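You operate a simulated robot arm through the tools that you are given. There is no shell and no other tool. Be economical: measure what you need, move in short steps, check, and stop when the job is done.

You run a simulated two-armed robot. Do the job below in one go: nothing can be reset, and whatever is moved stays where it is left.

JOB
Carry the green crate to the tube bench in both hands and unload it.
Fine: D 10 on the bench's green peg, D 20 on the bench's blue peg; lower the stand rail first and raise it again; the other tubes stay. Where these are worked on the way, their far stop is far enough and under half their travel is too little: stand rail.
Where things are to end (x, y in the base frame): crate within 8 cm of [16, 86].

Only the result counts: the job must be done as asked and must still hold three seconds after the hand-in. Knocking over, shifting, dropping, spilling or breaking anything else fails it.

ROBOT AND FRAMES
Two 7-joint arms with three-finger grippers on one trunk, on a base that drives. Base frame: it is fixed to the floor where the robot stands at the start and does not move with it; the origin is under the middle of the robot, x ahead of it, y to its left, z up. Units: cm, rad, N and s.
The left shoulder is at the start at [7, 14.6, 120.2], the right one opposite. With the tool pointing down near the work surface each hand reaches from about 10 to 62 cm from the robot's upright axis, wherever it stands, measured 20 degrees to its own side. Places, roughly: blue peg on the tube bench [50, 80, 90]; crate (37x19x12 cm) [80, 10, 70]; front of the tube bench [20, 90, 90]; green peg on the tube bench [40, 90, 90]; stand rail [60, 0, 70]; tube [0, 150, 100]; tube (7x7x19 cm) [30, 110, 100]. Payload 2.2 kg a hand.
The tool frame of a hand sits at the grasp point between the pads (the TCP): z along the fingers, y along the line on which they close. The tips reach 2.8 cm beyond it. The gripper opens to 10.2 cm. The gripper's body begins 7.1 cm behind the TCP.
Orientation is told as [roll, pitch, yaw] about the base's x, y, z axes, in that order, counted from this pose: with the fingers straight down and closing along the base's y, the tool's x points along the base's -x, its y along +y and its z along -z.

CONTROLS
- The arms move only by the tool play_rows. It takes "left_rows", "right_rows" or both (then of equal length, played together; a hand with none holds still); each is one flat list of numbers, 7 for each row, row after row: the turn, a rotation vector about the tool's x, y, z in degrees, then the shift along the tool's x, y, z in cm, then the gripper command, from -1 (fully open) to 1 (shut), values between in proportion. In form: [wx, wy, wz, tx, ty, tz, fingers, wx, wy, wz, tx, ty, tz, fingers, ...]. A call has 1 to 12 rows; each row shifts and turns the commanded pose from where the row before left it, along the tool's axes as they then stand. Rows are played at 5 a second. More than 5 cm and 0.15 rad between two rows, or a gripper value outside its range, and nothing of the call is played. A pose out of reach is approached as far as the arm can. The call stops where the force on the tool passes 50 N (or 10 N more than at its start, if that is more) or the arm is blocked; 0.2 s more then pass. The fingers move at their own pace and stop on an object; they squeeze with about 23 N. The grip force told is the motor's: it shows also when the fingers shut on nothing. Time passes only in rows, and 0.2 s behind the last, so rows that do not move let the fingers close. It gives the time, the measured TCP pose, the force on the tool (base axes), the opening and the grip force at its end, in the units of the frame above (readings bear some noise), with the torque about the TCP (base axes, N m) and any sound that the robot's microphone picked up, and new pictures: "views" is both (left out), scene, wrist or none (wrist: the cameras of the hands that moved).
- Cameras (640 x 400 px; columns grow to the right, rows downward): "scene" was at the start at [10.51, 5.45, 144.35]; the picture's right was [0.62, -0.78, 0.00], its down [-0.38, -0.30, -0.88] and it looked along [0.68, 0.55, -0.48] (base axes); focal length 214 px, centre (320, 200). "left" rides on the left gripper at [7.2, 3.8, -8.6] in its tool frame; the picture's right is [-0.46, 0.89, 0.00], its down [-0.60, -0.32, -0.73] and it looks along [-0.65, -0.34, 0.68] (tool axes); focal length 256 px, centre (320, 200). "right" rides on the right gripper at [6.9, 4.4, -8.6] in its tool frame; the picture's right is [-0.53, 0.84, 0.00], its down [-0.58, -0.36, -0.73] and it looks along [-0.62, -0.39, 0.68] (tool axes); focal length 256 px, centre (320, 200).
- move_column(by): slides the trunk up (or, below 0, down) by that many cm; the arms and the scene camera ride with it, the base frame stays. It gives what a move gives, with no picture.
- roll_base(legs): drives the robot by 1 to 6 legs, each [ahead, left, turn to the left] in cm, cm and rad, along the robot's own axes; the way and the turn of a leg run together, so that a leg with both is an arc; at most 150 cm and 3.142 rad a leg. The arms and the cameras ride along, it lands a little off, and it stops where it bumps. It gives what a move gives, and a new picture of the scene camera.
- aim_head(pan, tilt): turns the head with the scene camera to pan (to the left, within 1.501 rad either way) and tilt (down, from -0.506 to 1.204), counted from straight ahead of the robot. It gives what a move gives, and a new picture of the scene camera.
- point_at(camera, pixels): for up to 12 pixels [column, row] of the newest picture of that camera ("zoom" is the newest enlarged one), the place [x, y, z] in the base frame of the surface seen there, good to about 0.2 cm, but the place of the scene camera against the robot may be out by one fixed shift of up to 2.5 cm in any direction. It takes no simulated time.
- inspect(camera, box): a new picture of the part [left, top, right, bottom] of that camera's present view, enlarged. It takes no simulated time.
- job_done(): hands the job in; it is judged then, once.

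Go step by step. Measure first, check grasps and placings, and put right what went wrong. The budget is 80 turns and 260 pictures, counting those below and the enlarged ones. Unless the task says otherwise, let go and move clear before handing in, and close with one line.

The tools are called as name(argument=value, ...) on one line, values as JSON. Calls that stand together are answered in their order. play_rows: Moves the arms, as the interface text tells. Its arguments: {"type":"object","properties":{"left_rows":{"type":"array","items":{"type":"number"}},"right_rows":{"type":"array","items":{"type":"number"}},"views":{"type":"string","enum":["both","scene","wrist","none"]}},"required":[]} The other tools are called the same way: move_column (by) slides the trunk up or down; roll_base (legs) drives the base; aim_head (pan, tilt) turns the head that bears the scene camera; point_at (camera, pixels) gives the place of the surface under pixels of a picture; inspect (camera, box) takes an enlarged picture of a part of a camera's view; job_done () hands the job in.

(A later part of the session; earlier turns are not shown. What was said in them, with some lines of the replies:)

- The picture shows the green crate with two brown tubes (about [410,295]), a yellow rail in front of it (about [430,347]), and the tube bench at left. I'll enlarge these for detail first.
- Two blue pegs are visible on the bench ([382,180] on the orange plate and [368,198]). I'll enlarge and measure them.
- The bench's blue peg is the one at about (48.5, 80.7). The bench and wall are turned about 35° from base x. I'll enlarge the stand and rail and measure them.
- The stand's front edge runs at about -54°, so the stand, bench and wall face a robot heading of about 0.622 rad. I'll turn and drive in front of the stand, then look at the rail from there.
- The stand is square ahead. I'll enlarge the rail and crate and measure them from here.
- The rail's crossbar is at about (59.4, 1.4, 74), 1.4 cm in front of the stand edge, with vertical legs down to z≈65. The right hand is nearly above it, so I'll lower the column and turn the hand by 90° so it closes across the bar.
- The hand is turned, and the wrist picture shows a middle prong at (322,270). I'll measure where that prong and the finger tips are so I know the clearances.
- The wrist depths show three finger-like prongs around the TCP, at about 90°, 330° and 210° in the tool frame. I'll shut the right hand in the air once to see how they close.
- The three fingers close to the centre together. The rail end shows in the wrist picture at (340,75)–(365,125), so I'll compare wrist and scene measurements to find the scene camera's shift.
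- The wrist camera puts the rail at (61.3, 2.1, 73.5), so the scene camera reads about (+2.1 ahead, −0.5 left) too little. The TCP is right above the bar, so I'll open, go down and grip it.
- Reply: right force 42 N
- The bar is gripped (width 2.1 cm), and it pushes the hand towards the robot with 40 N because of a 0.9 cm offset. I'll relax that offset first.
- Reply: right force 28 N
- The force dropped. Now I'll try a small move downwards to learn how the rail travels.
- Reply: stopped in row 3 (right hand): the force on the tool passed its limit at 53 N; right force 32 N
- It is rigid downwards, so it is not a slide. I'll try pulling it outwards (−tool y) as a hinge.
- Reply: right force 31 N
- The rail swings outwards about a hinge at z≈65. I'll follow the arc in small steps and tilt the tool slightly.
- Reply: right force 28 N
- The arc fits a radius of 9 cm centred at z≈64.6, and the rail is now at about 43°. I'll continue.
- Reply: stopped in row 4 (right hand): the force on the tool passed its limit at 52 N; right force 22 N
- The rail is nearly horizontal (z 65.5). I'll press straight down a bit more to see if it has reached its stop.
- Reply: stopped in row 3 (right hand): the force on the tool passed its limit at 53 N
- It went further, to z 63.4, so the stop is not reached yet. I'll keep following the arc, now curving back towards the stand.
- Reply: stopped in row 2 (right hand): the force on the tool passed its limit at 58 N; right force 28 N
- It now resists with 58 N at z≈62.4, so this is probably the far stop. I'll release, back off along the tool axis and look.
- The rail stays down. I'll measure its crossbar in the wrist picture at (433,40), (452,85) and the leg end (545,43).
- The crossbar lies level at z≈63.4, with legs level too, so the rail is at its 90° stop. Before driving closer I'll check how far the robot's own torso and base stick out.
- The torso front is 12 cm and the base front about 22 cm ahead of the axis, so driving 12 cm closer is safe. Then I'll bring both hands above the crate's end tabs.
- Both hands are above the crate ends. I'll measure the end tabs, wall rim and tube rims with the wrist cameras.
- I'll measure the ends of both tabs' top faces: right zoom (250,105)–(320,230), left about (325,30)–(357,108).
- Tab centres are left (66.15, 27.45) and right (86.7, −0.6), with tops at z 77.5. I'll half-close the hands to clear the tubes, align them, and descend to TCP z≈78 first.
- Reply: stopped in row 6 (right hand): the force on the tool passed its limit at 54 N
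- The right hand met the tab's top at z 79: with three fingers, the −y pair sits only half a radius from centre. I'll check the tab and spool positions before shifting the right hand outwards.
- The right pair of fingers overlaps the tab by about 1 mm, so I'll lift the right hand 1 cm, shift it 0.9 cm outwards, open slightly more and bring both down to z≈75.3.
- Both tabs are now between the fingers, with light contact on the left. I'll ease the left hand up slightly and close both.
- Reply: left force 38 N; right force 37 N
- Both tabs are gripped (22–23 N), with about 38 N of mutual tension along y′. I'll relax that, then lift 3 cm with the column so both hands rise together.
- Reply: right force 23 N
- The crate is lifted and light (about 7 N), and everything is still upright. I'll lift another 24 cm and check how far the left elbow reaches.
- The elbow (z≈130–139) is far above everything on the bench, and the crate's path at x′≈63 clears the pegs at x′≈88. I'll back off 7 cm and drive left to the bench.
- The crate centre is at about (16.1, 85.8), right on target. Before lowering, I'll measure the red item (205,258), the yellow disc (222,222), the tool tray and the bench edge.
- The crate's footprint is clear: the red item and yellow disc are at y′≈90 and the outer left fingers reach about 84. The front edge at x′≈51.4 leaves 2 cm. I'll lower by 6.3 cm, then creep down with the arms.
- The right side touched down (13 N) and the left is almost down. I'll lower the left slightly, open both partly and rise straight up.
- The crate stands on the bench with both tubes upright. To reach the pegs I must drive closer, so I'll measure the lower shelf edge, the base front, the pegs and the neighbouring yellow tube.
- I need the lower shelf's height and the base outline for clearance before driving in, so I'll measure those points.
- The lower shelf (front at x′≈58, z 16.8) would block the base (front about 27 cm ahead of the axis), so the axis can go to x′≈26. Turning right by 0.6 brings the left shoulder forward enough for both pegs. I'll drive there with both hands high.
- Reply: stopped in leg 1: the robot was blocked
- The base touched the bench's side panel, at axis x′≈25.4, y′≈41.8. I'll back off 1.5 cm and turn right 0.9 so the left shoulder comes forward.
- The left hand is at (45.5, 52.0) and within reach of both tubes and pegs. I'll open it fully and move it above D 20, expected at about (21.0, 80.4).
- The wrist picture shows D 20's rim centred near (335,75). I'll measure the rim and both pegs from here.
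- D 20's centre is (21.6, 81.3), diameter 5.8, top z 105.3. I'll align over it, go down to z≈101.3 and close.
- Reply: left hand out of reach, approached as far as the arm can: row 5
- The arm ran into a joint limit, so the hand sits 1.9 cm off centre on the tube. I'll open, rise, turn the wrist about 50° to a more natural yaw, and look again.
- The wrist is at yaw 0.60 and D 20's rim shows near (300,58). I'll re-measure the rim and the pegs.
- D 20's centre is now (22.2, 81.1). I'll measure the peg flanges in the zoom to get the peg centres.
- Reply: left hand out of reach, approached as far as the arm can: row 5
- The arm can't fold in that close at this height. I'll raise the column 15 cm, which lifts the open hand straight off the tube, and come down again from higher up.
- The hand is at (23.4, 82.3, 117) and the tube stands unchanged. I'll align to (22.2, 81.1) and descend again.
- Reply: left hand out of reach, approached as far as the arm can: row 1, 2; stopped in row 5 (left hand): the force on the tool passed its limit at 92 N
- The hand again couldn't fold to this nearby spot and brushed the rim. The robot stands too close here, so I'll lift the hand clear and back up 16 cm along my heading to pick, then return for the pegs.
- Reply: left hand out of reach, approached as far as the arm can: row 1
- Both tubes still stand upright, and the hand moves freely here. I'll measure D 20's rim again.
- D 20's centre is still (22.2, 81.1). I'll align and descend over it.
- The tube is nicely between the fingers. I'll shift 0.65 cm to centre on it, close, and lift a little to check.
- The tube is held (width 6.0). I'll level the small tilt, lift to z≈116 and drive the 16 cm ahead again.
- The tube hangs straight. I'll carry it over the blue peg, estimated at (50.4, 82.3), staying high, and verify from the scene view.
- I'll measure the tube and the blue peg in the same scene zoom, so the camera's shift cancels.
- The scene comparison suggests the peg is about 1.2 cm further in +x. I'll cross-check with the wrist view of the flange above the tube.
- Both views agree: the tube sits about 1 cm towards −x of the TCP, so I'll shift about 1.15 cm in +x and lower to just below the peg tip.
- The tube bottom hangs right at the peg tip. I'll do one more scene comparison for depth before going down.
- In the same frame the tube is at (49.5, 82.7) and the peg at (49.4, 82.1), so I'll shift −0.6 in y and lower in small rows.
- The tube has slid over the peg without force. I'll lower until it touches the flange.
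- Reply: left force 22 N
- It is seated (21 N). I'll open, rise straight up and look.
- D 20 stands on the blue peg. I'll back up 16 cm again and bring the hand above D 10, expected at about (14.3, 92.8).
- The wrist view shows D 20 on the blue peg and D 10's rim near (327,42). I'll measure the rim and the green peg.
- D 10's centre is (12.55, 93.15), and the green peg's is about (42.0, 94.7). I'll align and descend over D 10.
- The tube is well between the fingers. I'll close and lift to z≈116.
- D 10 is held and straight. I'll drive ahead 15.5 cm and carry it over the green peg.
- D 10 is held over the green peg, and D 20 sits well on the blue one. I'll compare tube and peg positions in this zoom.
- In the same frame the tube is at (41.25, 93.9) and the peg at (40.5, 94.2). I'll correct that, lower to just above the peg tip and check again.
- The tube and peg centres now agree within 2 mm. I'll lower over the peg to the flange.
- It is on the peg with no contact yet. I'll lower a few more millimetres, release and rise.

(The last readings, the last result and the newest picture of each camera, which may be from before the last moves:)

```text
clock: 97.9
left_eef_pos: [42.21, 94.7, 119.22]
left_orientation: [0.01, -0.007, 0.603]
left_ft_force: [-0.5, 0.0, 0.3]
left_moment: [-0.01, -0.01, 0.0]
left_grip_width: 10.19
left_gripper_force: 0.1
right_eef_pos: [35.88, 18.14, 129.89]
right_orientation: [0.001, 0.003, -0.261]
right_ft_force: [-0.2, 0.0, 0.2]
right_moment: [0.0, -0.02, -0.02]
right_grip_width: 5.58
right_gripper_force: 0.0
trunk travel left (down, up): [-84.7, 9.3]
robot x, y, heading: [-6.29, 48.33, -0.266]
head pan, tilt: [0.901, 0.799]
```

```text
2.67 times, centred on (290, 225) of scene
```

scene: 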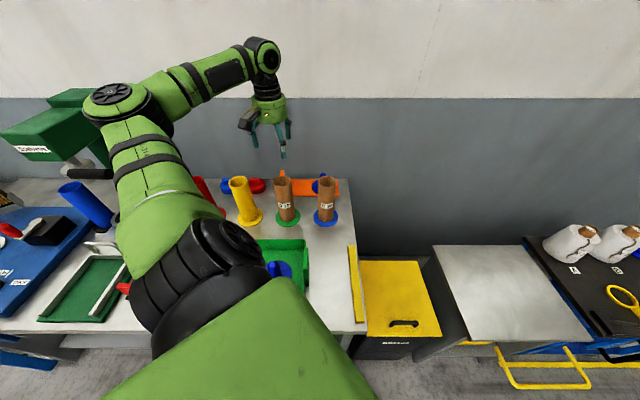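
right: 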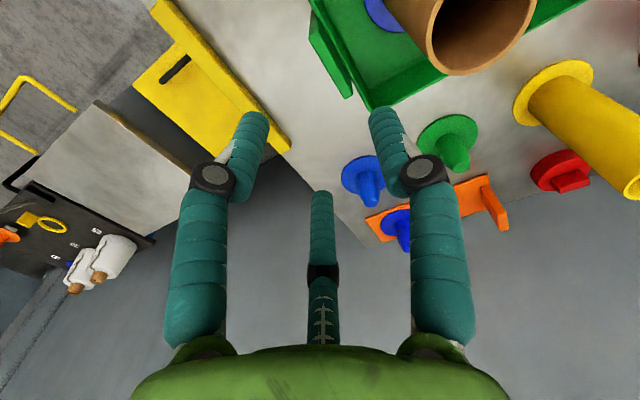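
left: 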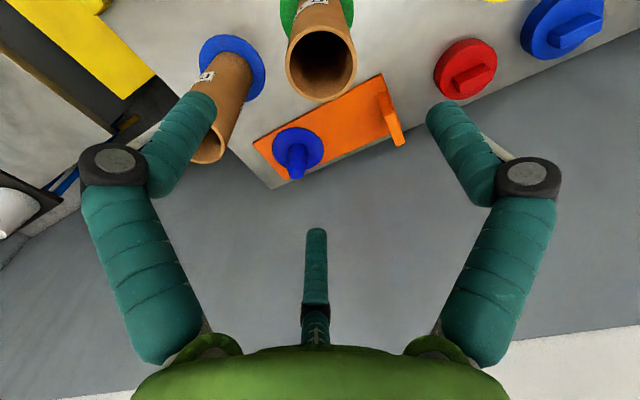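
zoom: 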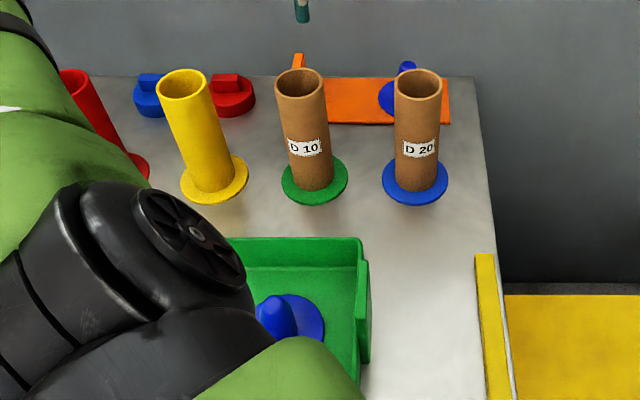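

D 10 is on the green peg, D 20 on the blue peg, and the crate is in place. Now back to the stand to raise the rail: I'll back away, drive along the wall with the hands high, then turn to face the stand.

roll_base(legs=[[-7.6, -9.3, 0], [59, -48, 0], [0, 0, 0.884]])

aim_head(pan=0, tilt=0.95)

```text
clock: 105.2
left_eef_pos: [21.39, 46.53, 119.26]
left_orientation: [0.008, -0.006, 1.508]
left_ft_force: [0.3, -0.3, 0.9]
left_moment: [-0.01, 0.02, 0.0]
left_grip_width: 10.2
left_gripper_force: 0.1
right_eef_pos: [77.56, -5.54, 129.85]
right_orientation: [0.001, 0.002, 0.646]
right_ft_force: [-0.1, -0.2, 0.3]
right_moment: [0.0, 0.04, 0.02]
right_grip_width: 5.62
right_gripper_force: 0.1
trunk travel left (down, up): [-84.7, 9.3]
robot x, y, heading: [27.92, -19.89, 0.637]
head pan, tilt: [0.901, 0.799]
```

scene: 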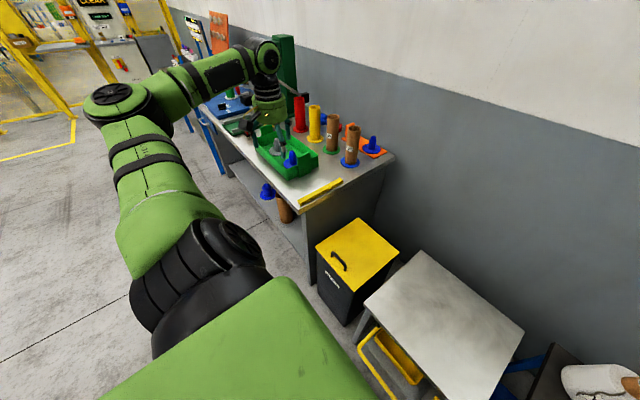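

```text
clock: 106.4
left_eef_pos: [21.26, 46.51, 119.16]
left_orientation: [0.009, -0.006, 1.508]
left_ft_force: [0.3, -0.2, 0.2]
left_moment: [0.01, 0.01, 0.0]
left_grip_width: 10.21
left_gripper_force: 0.1
right_eef_pos: [77.62, -5.5, 129.94]
right_orientation: [0.001, 0.003, 0.644]
right_ft_force: [0.7, -0.7, -0.6]
right_moment: [0.0, -0.04, -0.01]
right_grip_width: 5.62
right_gripper_force: 0.0
trunk travel left (down, up): [-84.7, 9.3]
robot x, y, heading: [27.9, -19.93, 0.637]
head pan, tilt: [0.0, 0.949]
```

scene: 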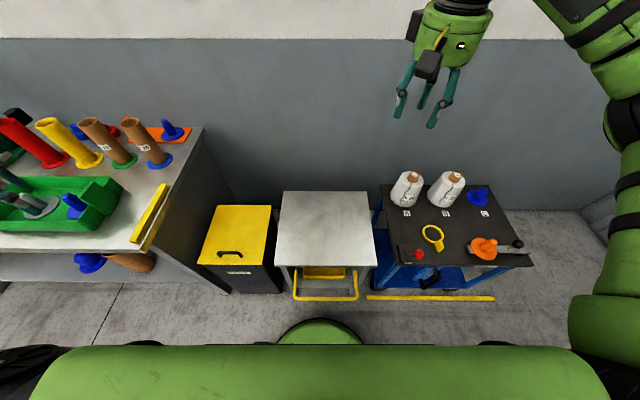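

The base is in front of the stand again, with the rail still down at (325,298). I'll move the left hand away from the bench side and the right hand over the rail, then turn the right wrist and lower the column.

play_rows(left_rows=[0, 0, 0, 3.1, -2.5, -2.5, -1, 0, 0, 0, 3.1, -2.5, -2.5, -1, 0, 0, 0, 3.1, -2.5, -2.5, -1, 0, 0, 0, 3.1, -2.5, -2.5, -1, 0, 0, 0, 0, 0, 0, -1, 0, 0, 0, 0, 0, 0, -1], right_rows=[0, 0, 0, 3.25, 2.87, 0, -1, 0, 0, 0, 3.25, 2.87, 0, -1, 0, 0, 0, 3.25, 2.87, 0, -1, 0, 0, 0, 3.25, 2.87, 0, -1, 0, 0, 0, 3.25, 2.87, 0, -1, 0, 0, 0, 3.25, 2.87, 0, -1], views="none")

play_rows(right_rows=[0, 0, 8.2, 0, 0, 0, -1, 0, 0, 8.2, 0, 0, 0, -1, 0, 0, 8.2, 0, 0, 0, -1, 0, 0, 8.2, 0, 0, 0, -1, 0, 0, 8.2, 0, 0, 0, -1, 0, 0, 8.2, 0, 0, 0, -1, 0, 0, 8.2, 0, 0, 0, -1, 0, 0, 8.2, 0, 0, 0, -1, 0, 0, 8.2, 0, 0, 0, -1, 0, 0, 8.2, 0, 0, 0, -1, 0, 0, 8.5, 0, 0, 0, -1], views="none")

move_column(by=-35.7)

play_rows(right_rows=[0, 0, 0, 0, 0, 0, -1], views="both")

```text
clock: 107.8
left_eef_pos: [30.19, 33.79, 128.67]
left_orientation: [0.005, -0.004, 1.508]
left_ft_force: [0.1, 0.3, -0.3]
left_moment: [-0.04, -0.02, 0.04]
left_grip_width: 10.21
left_gripper_force: 0.0
right_eef_pos: [51.26, -3.08, 129.95]
right_orientation: [-0.001, 0.002, 0.641]
right_ft_force: [0.2, 0.9, -1.0]
right_moment: [0.0, -0.02, -0.01]
right_grip_width: 10.21
right_gripper_force: 0.1
trunk travel left (down, up): [-84.7, 9.3]
robot x, y, heading: [27.8, -19.96, 0.638]
head pan, tilt: [0.0, 0.949]
```

```text
clock: 110.2
left_eef_pos: [30.45, 33.62, 128.8]
left_orientation: [0.006, -0.007, 1.506]
left_ft_force: [-0.5, -0.2, 0.4]
left_moment: [-0.01, -0.01, 0.01]
left_grip_width: 10.21
left_gripper_force: 0.0
right_eef_pos: [51.55, -3.5, 129.89]
right_orientation: [-0.004, 0.0, -0.939]
right_ft_force: [0.0, -0.2, -0.4]
right_moment: [0.03, 0.03, 0.0]
right_grip_width: 10.21
right_gripper_force: 0.0
trunk travel left (down, up): [-84.7, 9.3]
robot x, y, heading: [27.51, -19.86, 0.636]
head pan, tilt: [0.0, 0.949]
```

```text
clock: 113.6
left_eef_pos: [30.45, 33.58, 93.13]
left_orientation: [0.007, -0.008, 1.507]
left_ft_force: [0.6, -0.1, 0.4]
left_moment: [0.0, -0.02, -0.04]
left_grip_width: 10.24
left_gripper_force: 0.0
right_eef_pos: [51.43, -3.49, 94.27]
right_orientation: [-0.001, 0.003, -0.933]
right_ft_force: [-0.2, 0.2, 0.0]
right_moment: [0.0, 0.02, 0.0]
right_grip_width: 10.21
right_gripper_force: 0.1
trunk travel left (down, up): [-49.0, 45.0]
robot x, y, heading: [27.61, -19.82, 0.639]
head pan, tilt: [0.0, 0.949]
```

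```text
clock: 114.0
left_eef_pos: [30.6, 33.47, 93.14]
left_orientation: [0.008, -0.007, 1.506]
left_ft_force: [0.1, 0.1, -0.5]
left_moment: [0.01, -0.01, -0.02]
left_grip_width: 10.23
left_gripper_force: 0.1
right_eef_pos: [51.62, -3.36, 94.33]
right_orientation: [-0.004, 0.003, -0.936]
right_ft_force: [-0.4, -0.8, 0.6]
right_moment: [0.01, 0.04, -0.04]
right_grip_width: 10.19
right_gripper_force: 0.1
trunk travel left (down, up): [-49.0, 45.0]
robot x, y, heading: [27.83, -20.44, 0.637]
head pan, tilt: [0.0, 0.949]
```

scene: 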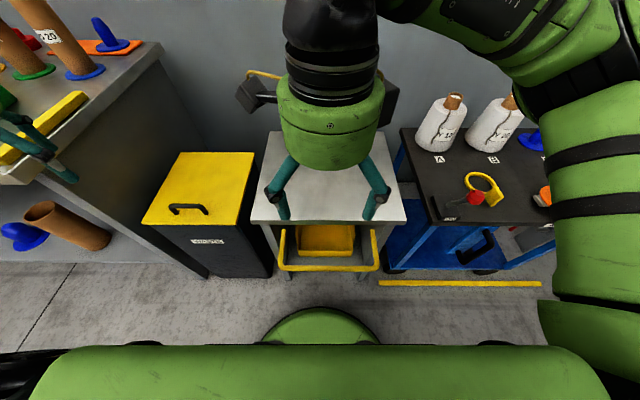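
right: 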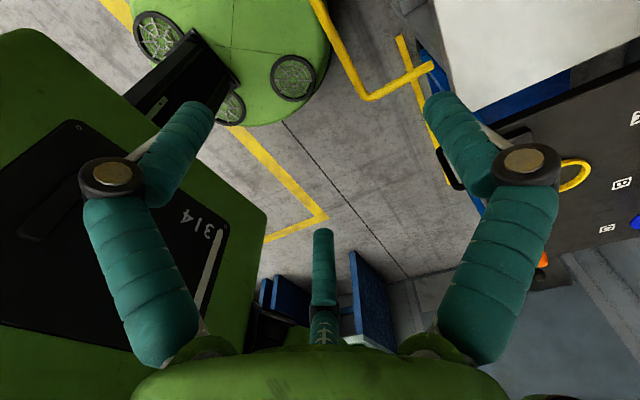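

The rail's crossbar shows in the wrist picture from (318,10) to (365,95). I'll measure it.

point_at(camera="right", pixels=[[318, 8], [327, 25], [337, 45], [350, 70], [364, 95], [395, 82], [425, 68]])

```text
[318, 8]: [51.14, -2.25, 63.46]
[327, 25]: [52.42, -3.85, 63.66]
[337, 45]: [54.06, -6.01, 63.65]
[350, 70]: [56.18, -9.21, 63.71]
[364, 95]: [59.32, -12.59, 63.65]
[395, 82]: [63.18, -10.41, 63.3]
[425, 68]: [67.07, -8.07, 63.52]
```

The bar is at x′≈40.4 with its top at z 63.65, and the hand is right above it. I'll descend and grip it.

play_rows(right_rows=[0, 0, 0, 0, 0, 4.5, -1, 0, 0, 0, 0, 0, 4.5, -1, 0, 0, 0, 0, 0, 4.5, -1, 0, 0, 0, 0, 0, 4.5, -1, 0, 0, 0, 0, 0, 4.5, -1, 0, 0, 0, 0, 0, 4.5, -1, 0, 0, 0, 0, 0, 4.2, -1, 0, 0, 0, 0, 0, 0, 0.4, 0, 0, 0, 0, 0, 0, 1, 0, 0, 0, 0, 0, 0, 1, 0, 0, 0, 0, 0, 0, 1], views="both")

```text
clock: 116.4
left_eef_pos: [30.43, 33.43, 93.18]
left_orientation: [0.007, -0.006, 1.506]
left_ft_force: [0.3, 0.3, -0.4]
left_moment: [0.01, -0.01, -0.03]
left_grip_width: 10.21
left_gripper_force: 0.1
right_eef_pos: [51.51, -3.3, 62.99]
right_orientation: [-0.005, 0.001, -0.935]
right_ft_force: [-5.4, -8.1, -3.7]
right_moment: [0.0, 0.11, -0.24]
right_grip_width: 2.17
right_gripper_force: 44.8
trunk travel left (down, up): [-49.0, 45.0]
robot x, y, heading: [27.9, -20.01, 0.632]
head pan, tilt: [0.0, 0.949]
5 turns are left
```

scene: 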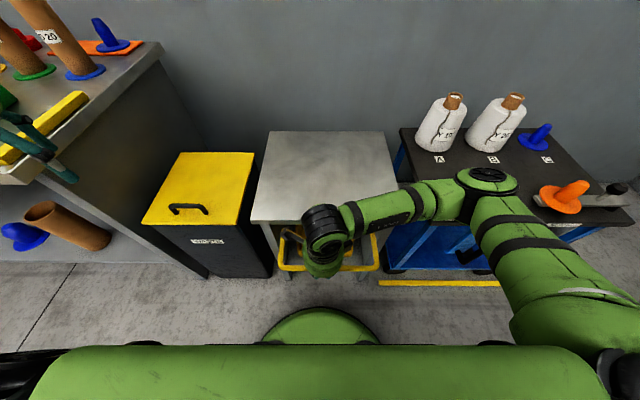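
right: 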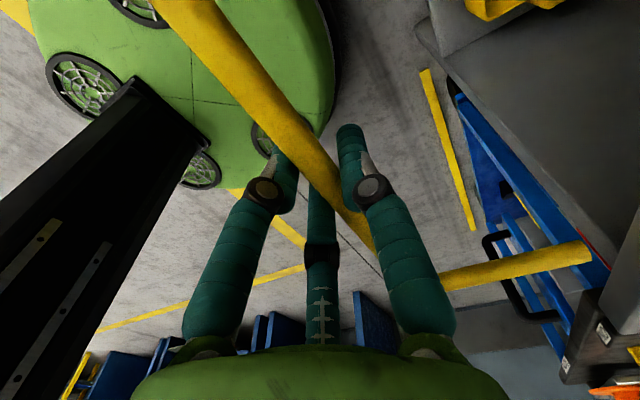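

Few turns remain, so I'll be brief. The bar is gripped and the earlier points fit a hinge at x′ 50.3, z 63.5 with radius 10.1, so I'll raise the rail along that arc in one call.

play_rows(right_rows=[0, 0, 0, 0, 0.03, -1.5, 1, 0, 0, 0, 0, 0.25, -1.46, 1, 0, 0, 0, 0, 0.47, -1.42, 1, 0, 0, 0, 0, 0.66, -1.32, 1, 0, 0, 0, 0, 0.86, -1.23, 1, 0, 0, 0, 0, 1.02, -1.07, 1, 0, 0, 0, 0, 1.18, -0.92, 1, 0, 0, 0, 0, 1.29, -0.73, 1, 0, 0, 0, 0, 1.4, -0.54, 1, 0, 0, 0, 0, 1.44, -0.33, 1, 0, 0, 0, 0, 1.49, -0.11, 1, 0, 0, 0, 0, 0, 0, 1], views="scene")

```text
clock: 119.0
left_eef_pos: [30.38, 33.6, 93.05]
left_orientation: [0.007, -0.005, 1.508]
left_ft_force: [-0.6, 0.1, 0.1]
left_moment: [0.01, 0.03, 0.01]
left_grip_width: 10.17
left_gripper_force: 0.0
right_eef_pos: [59.64, 2.58, 73.59]
right_orientation: [-0.001, 0.002, -0.935]
right_ft_force: [-3.6, 6.6, -0.7]
right_moment: [-0.2, -0.11, -0.06]
right_grip_width: 2.12
right_gripper_force: 45.2
trunk travel left (down, up): [-49.0, 45.0]
robot x, y, heading: [28.05, -19.71, 0.635]
head pan, tilt: [0.0, 0.949]
4 turns are left
```

scene: 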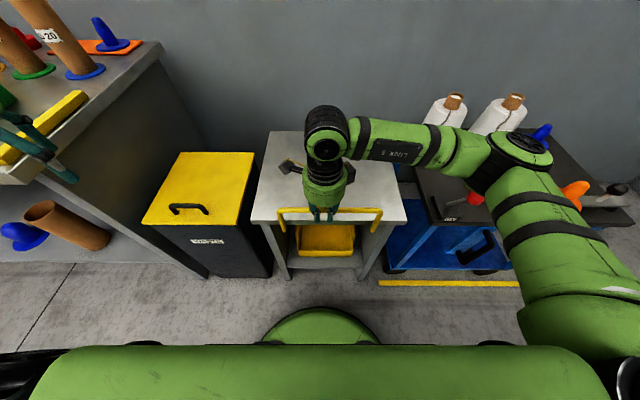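

The rail is up at (x′ 50.0, z 73.6), as at the start. I'll nudge it 0.4 cm to its stop, release and rise clear.

play_rows(right_rows=[0, 0, 0, 0, 0.4, 0, 1, 0, 0, 0, 0, 0, 0, 1, 0, 0, 0, 0, 0, 0, 0.2, 0, 0, 0, 0, 0, 0, -1, 0, 0, 0, 0, 0, 0, -1, 0, 0, 0, 0, 0, 0, -1, 0, 0, 0, 0, 0, -3, -1, 0, 0, 0, 0, 0, -4, -1, 0, 0, 0, 0, 0, -4, -1, 0, 0, 0, 0, 0, -4, -1, 0, 0, 0, 0, 0, -4, -1, 0, 0, 0, 0, 0, -4, -1], views="both")

```text
clock: 121.6
left_eef_pos: [30.41, 33.58, 93.15]
left_orientation: [0.007, -0.007, 1.507]
left_ft_force: [0.7, -0.7, 0.4]
left_moment: [-0.02, -0.03, 0.0]
left_grip_width: 10.18
left_gripper_force: 0.1
right_eef_pos: [59.88, 2.89, 96.64]
right_orientation: [-0.002, 0.002, -0.935]
right_ft_force: [-0.8, -0.7, 0.3]
right_moment: [0.0, -0.01, -0.03]
right_grip_width: 10.21
right_gripper_force: 0.0
trunk travel left (down, up): [-49.0, 45.0]
robot x, y, heading: [27.42, -19.64, 0.636]
head pan, tilt: [0.0, 0.949]
3 turns are left
```

scene: 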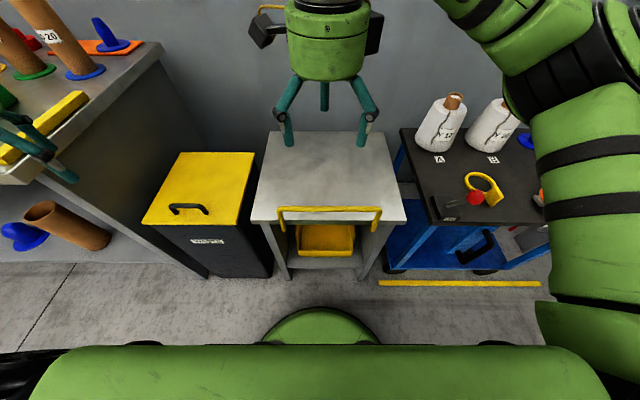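
right: 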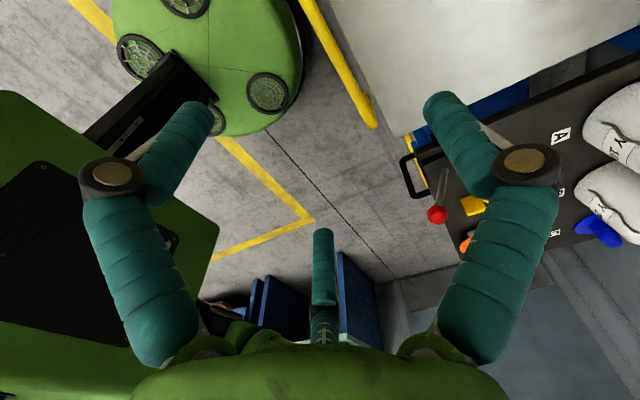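

The scene picture shows the rail upright at (330,212), as at the start. Both tubes stand on their pegs, the crate is on the bench, and both hands are open and clear, so I'm handing in.

job_done()

```text
The job is handed in.
```

The job is handed in: the crate stands on the tube bench at about [16, 86], D 10 is on the green peg, D 20 is on the blue peg, and the stand rail was lowered for the lift and is up again.
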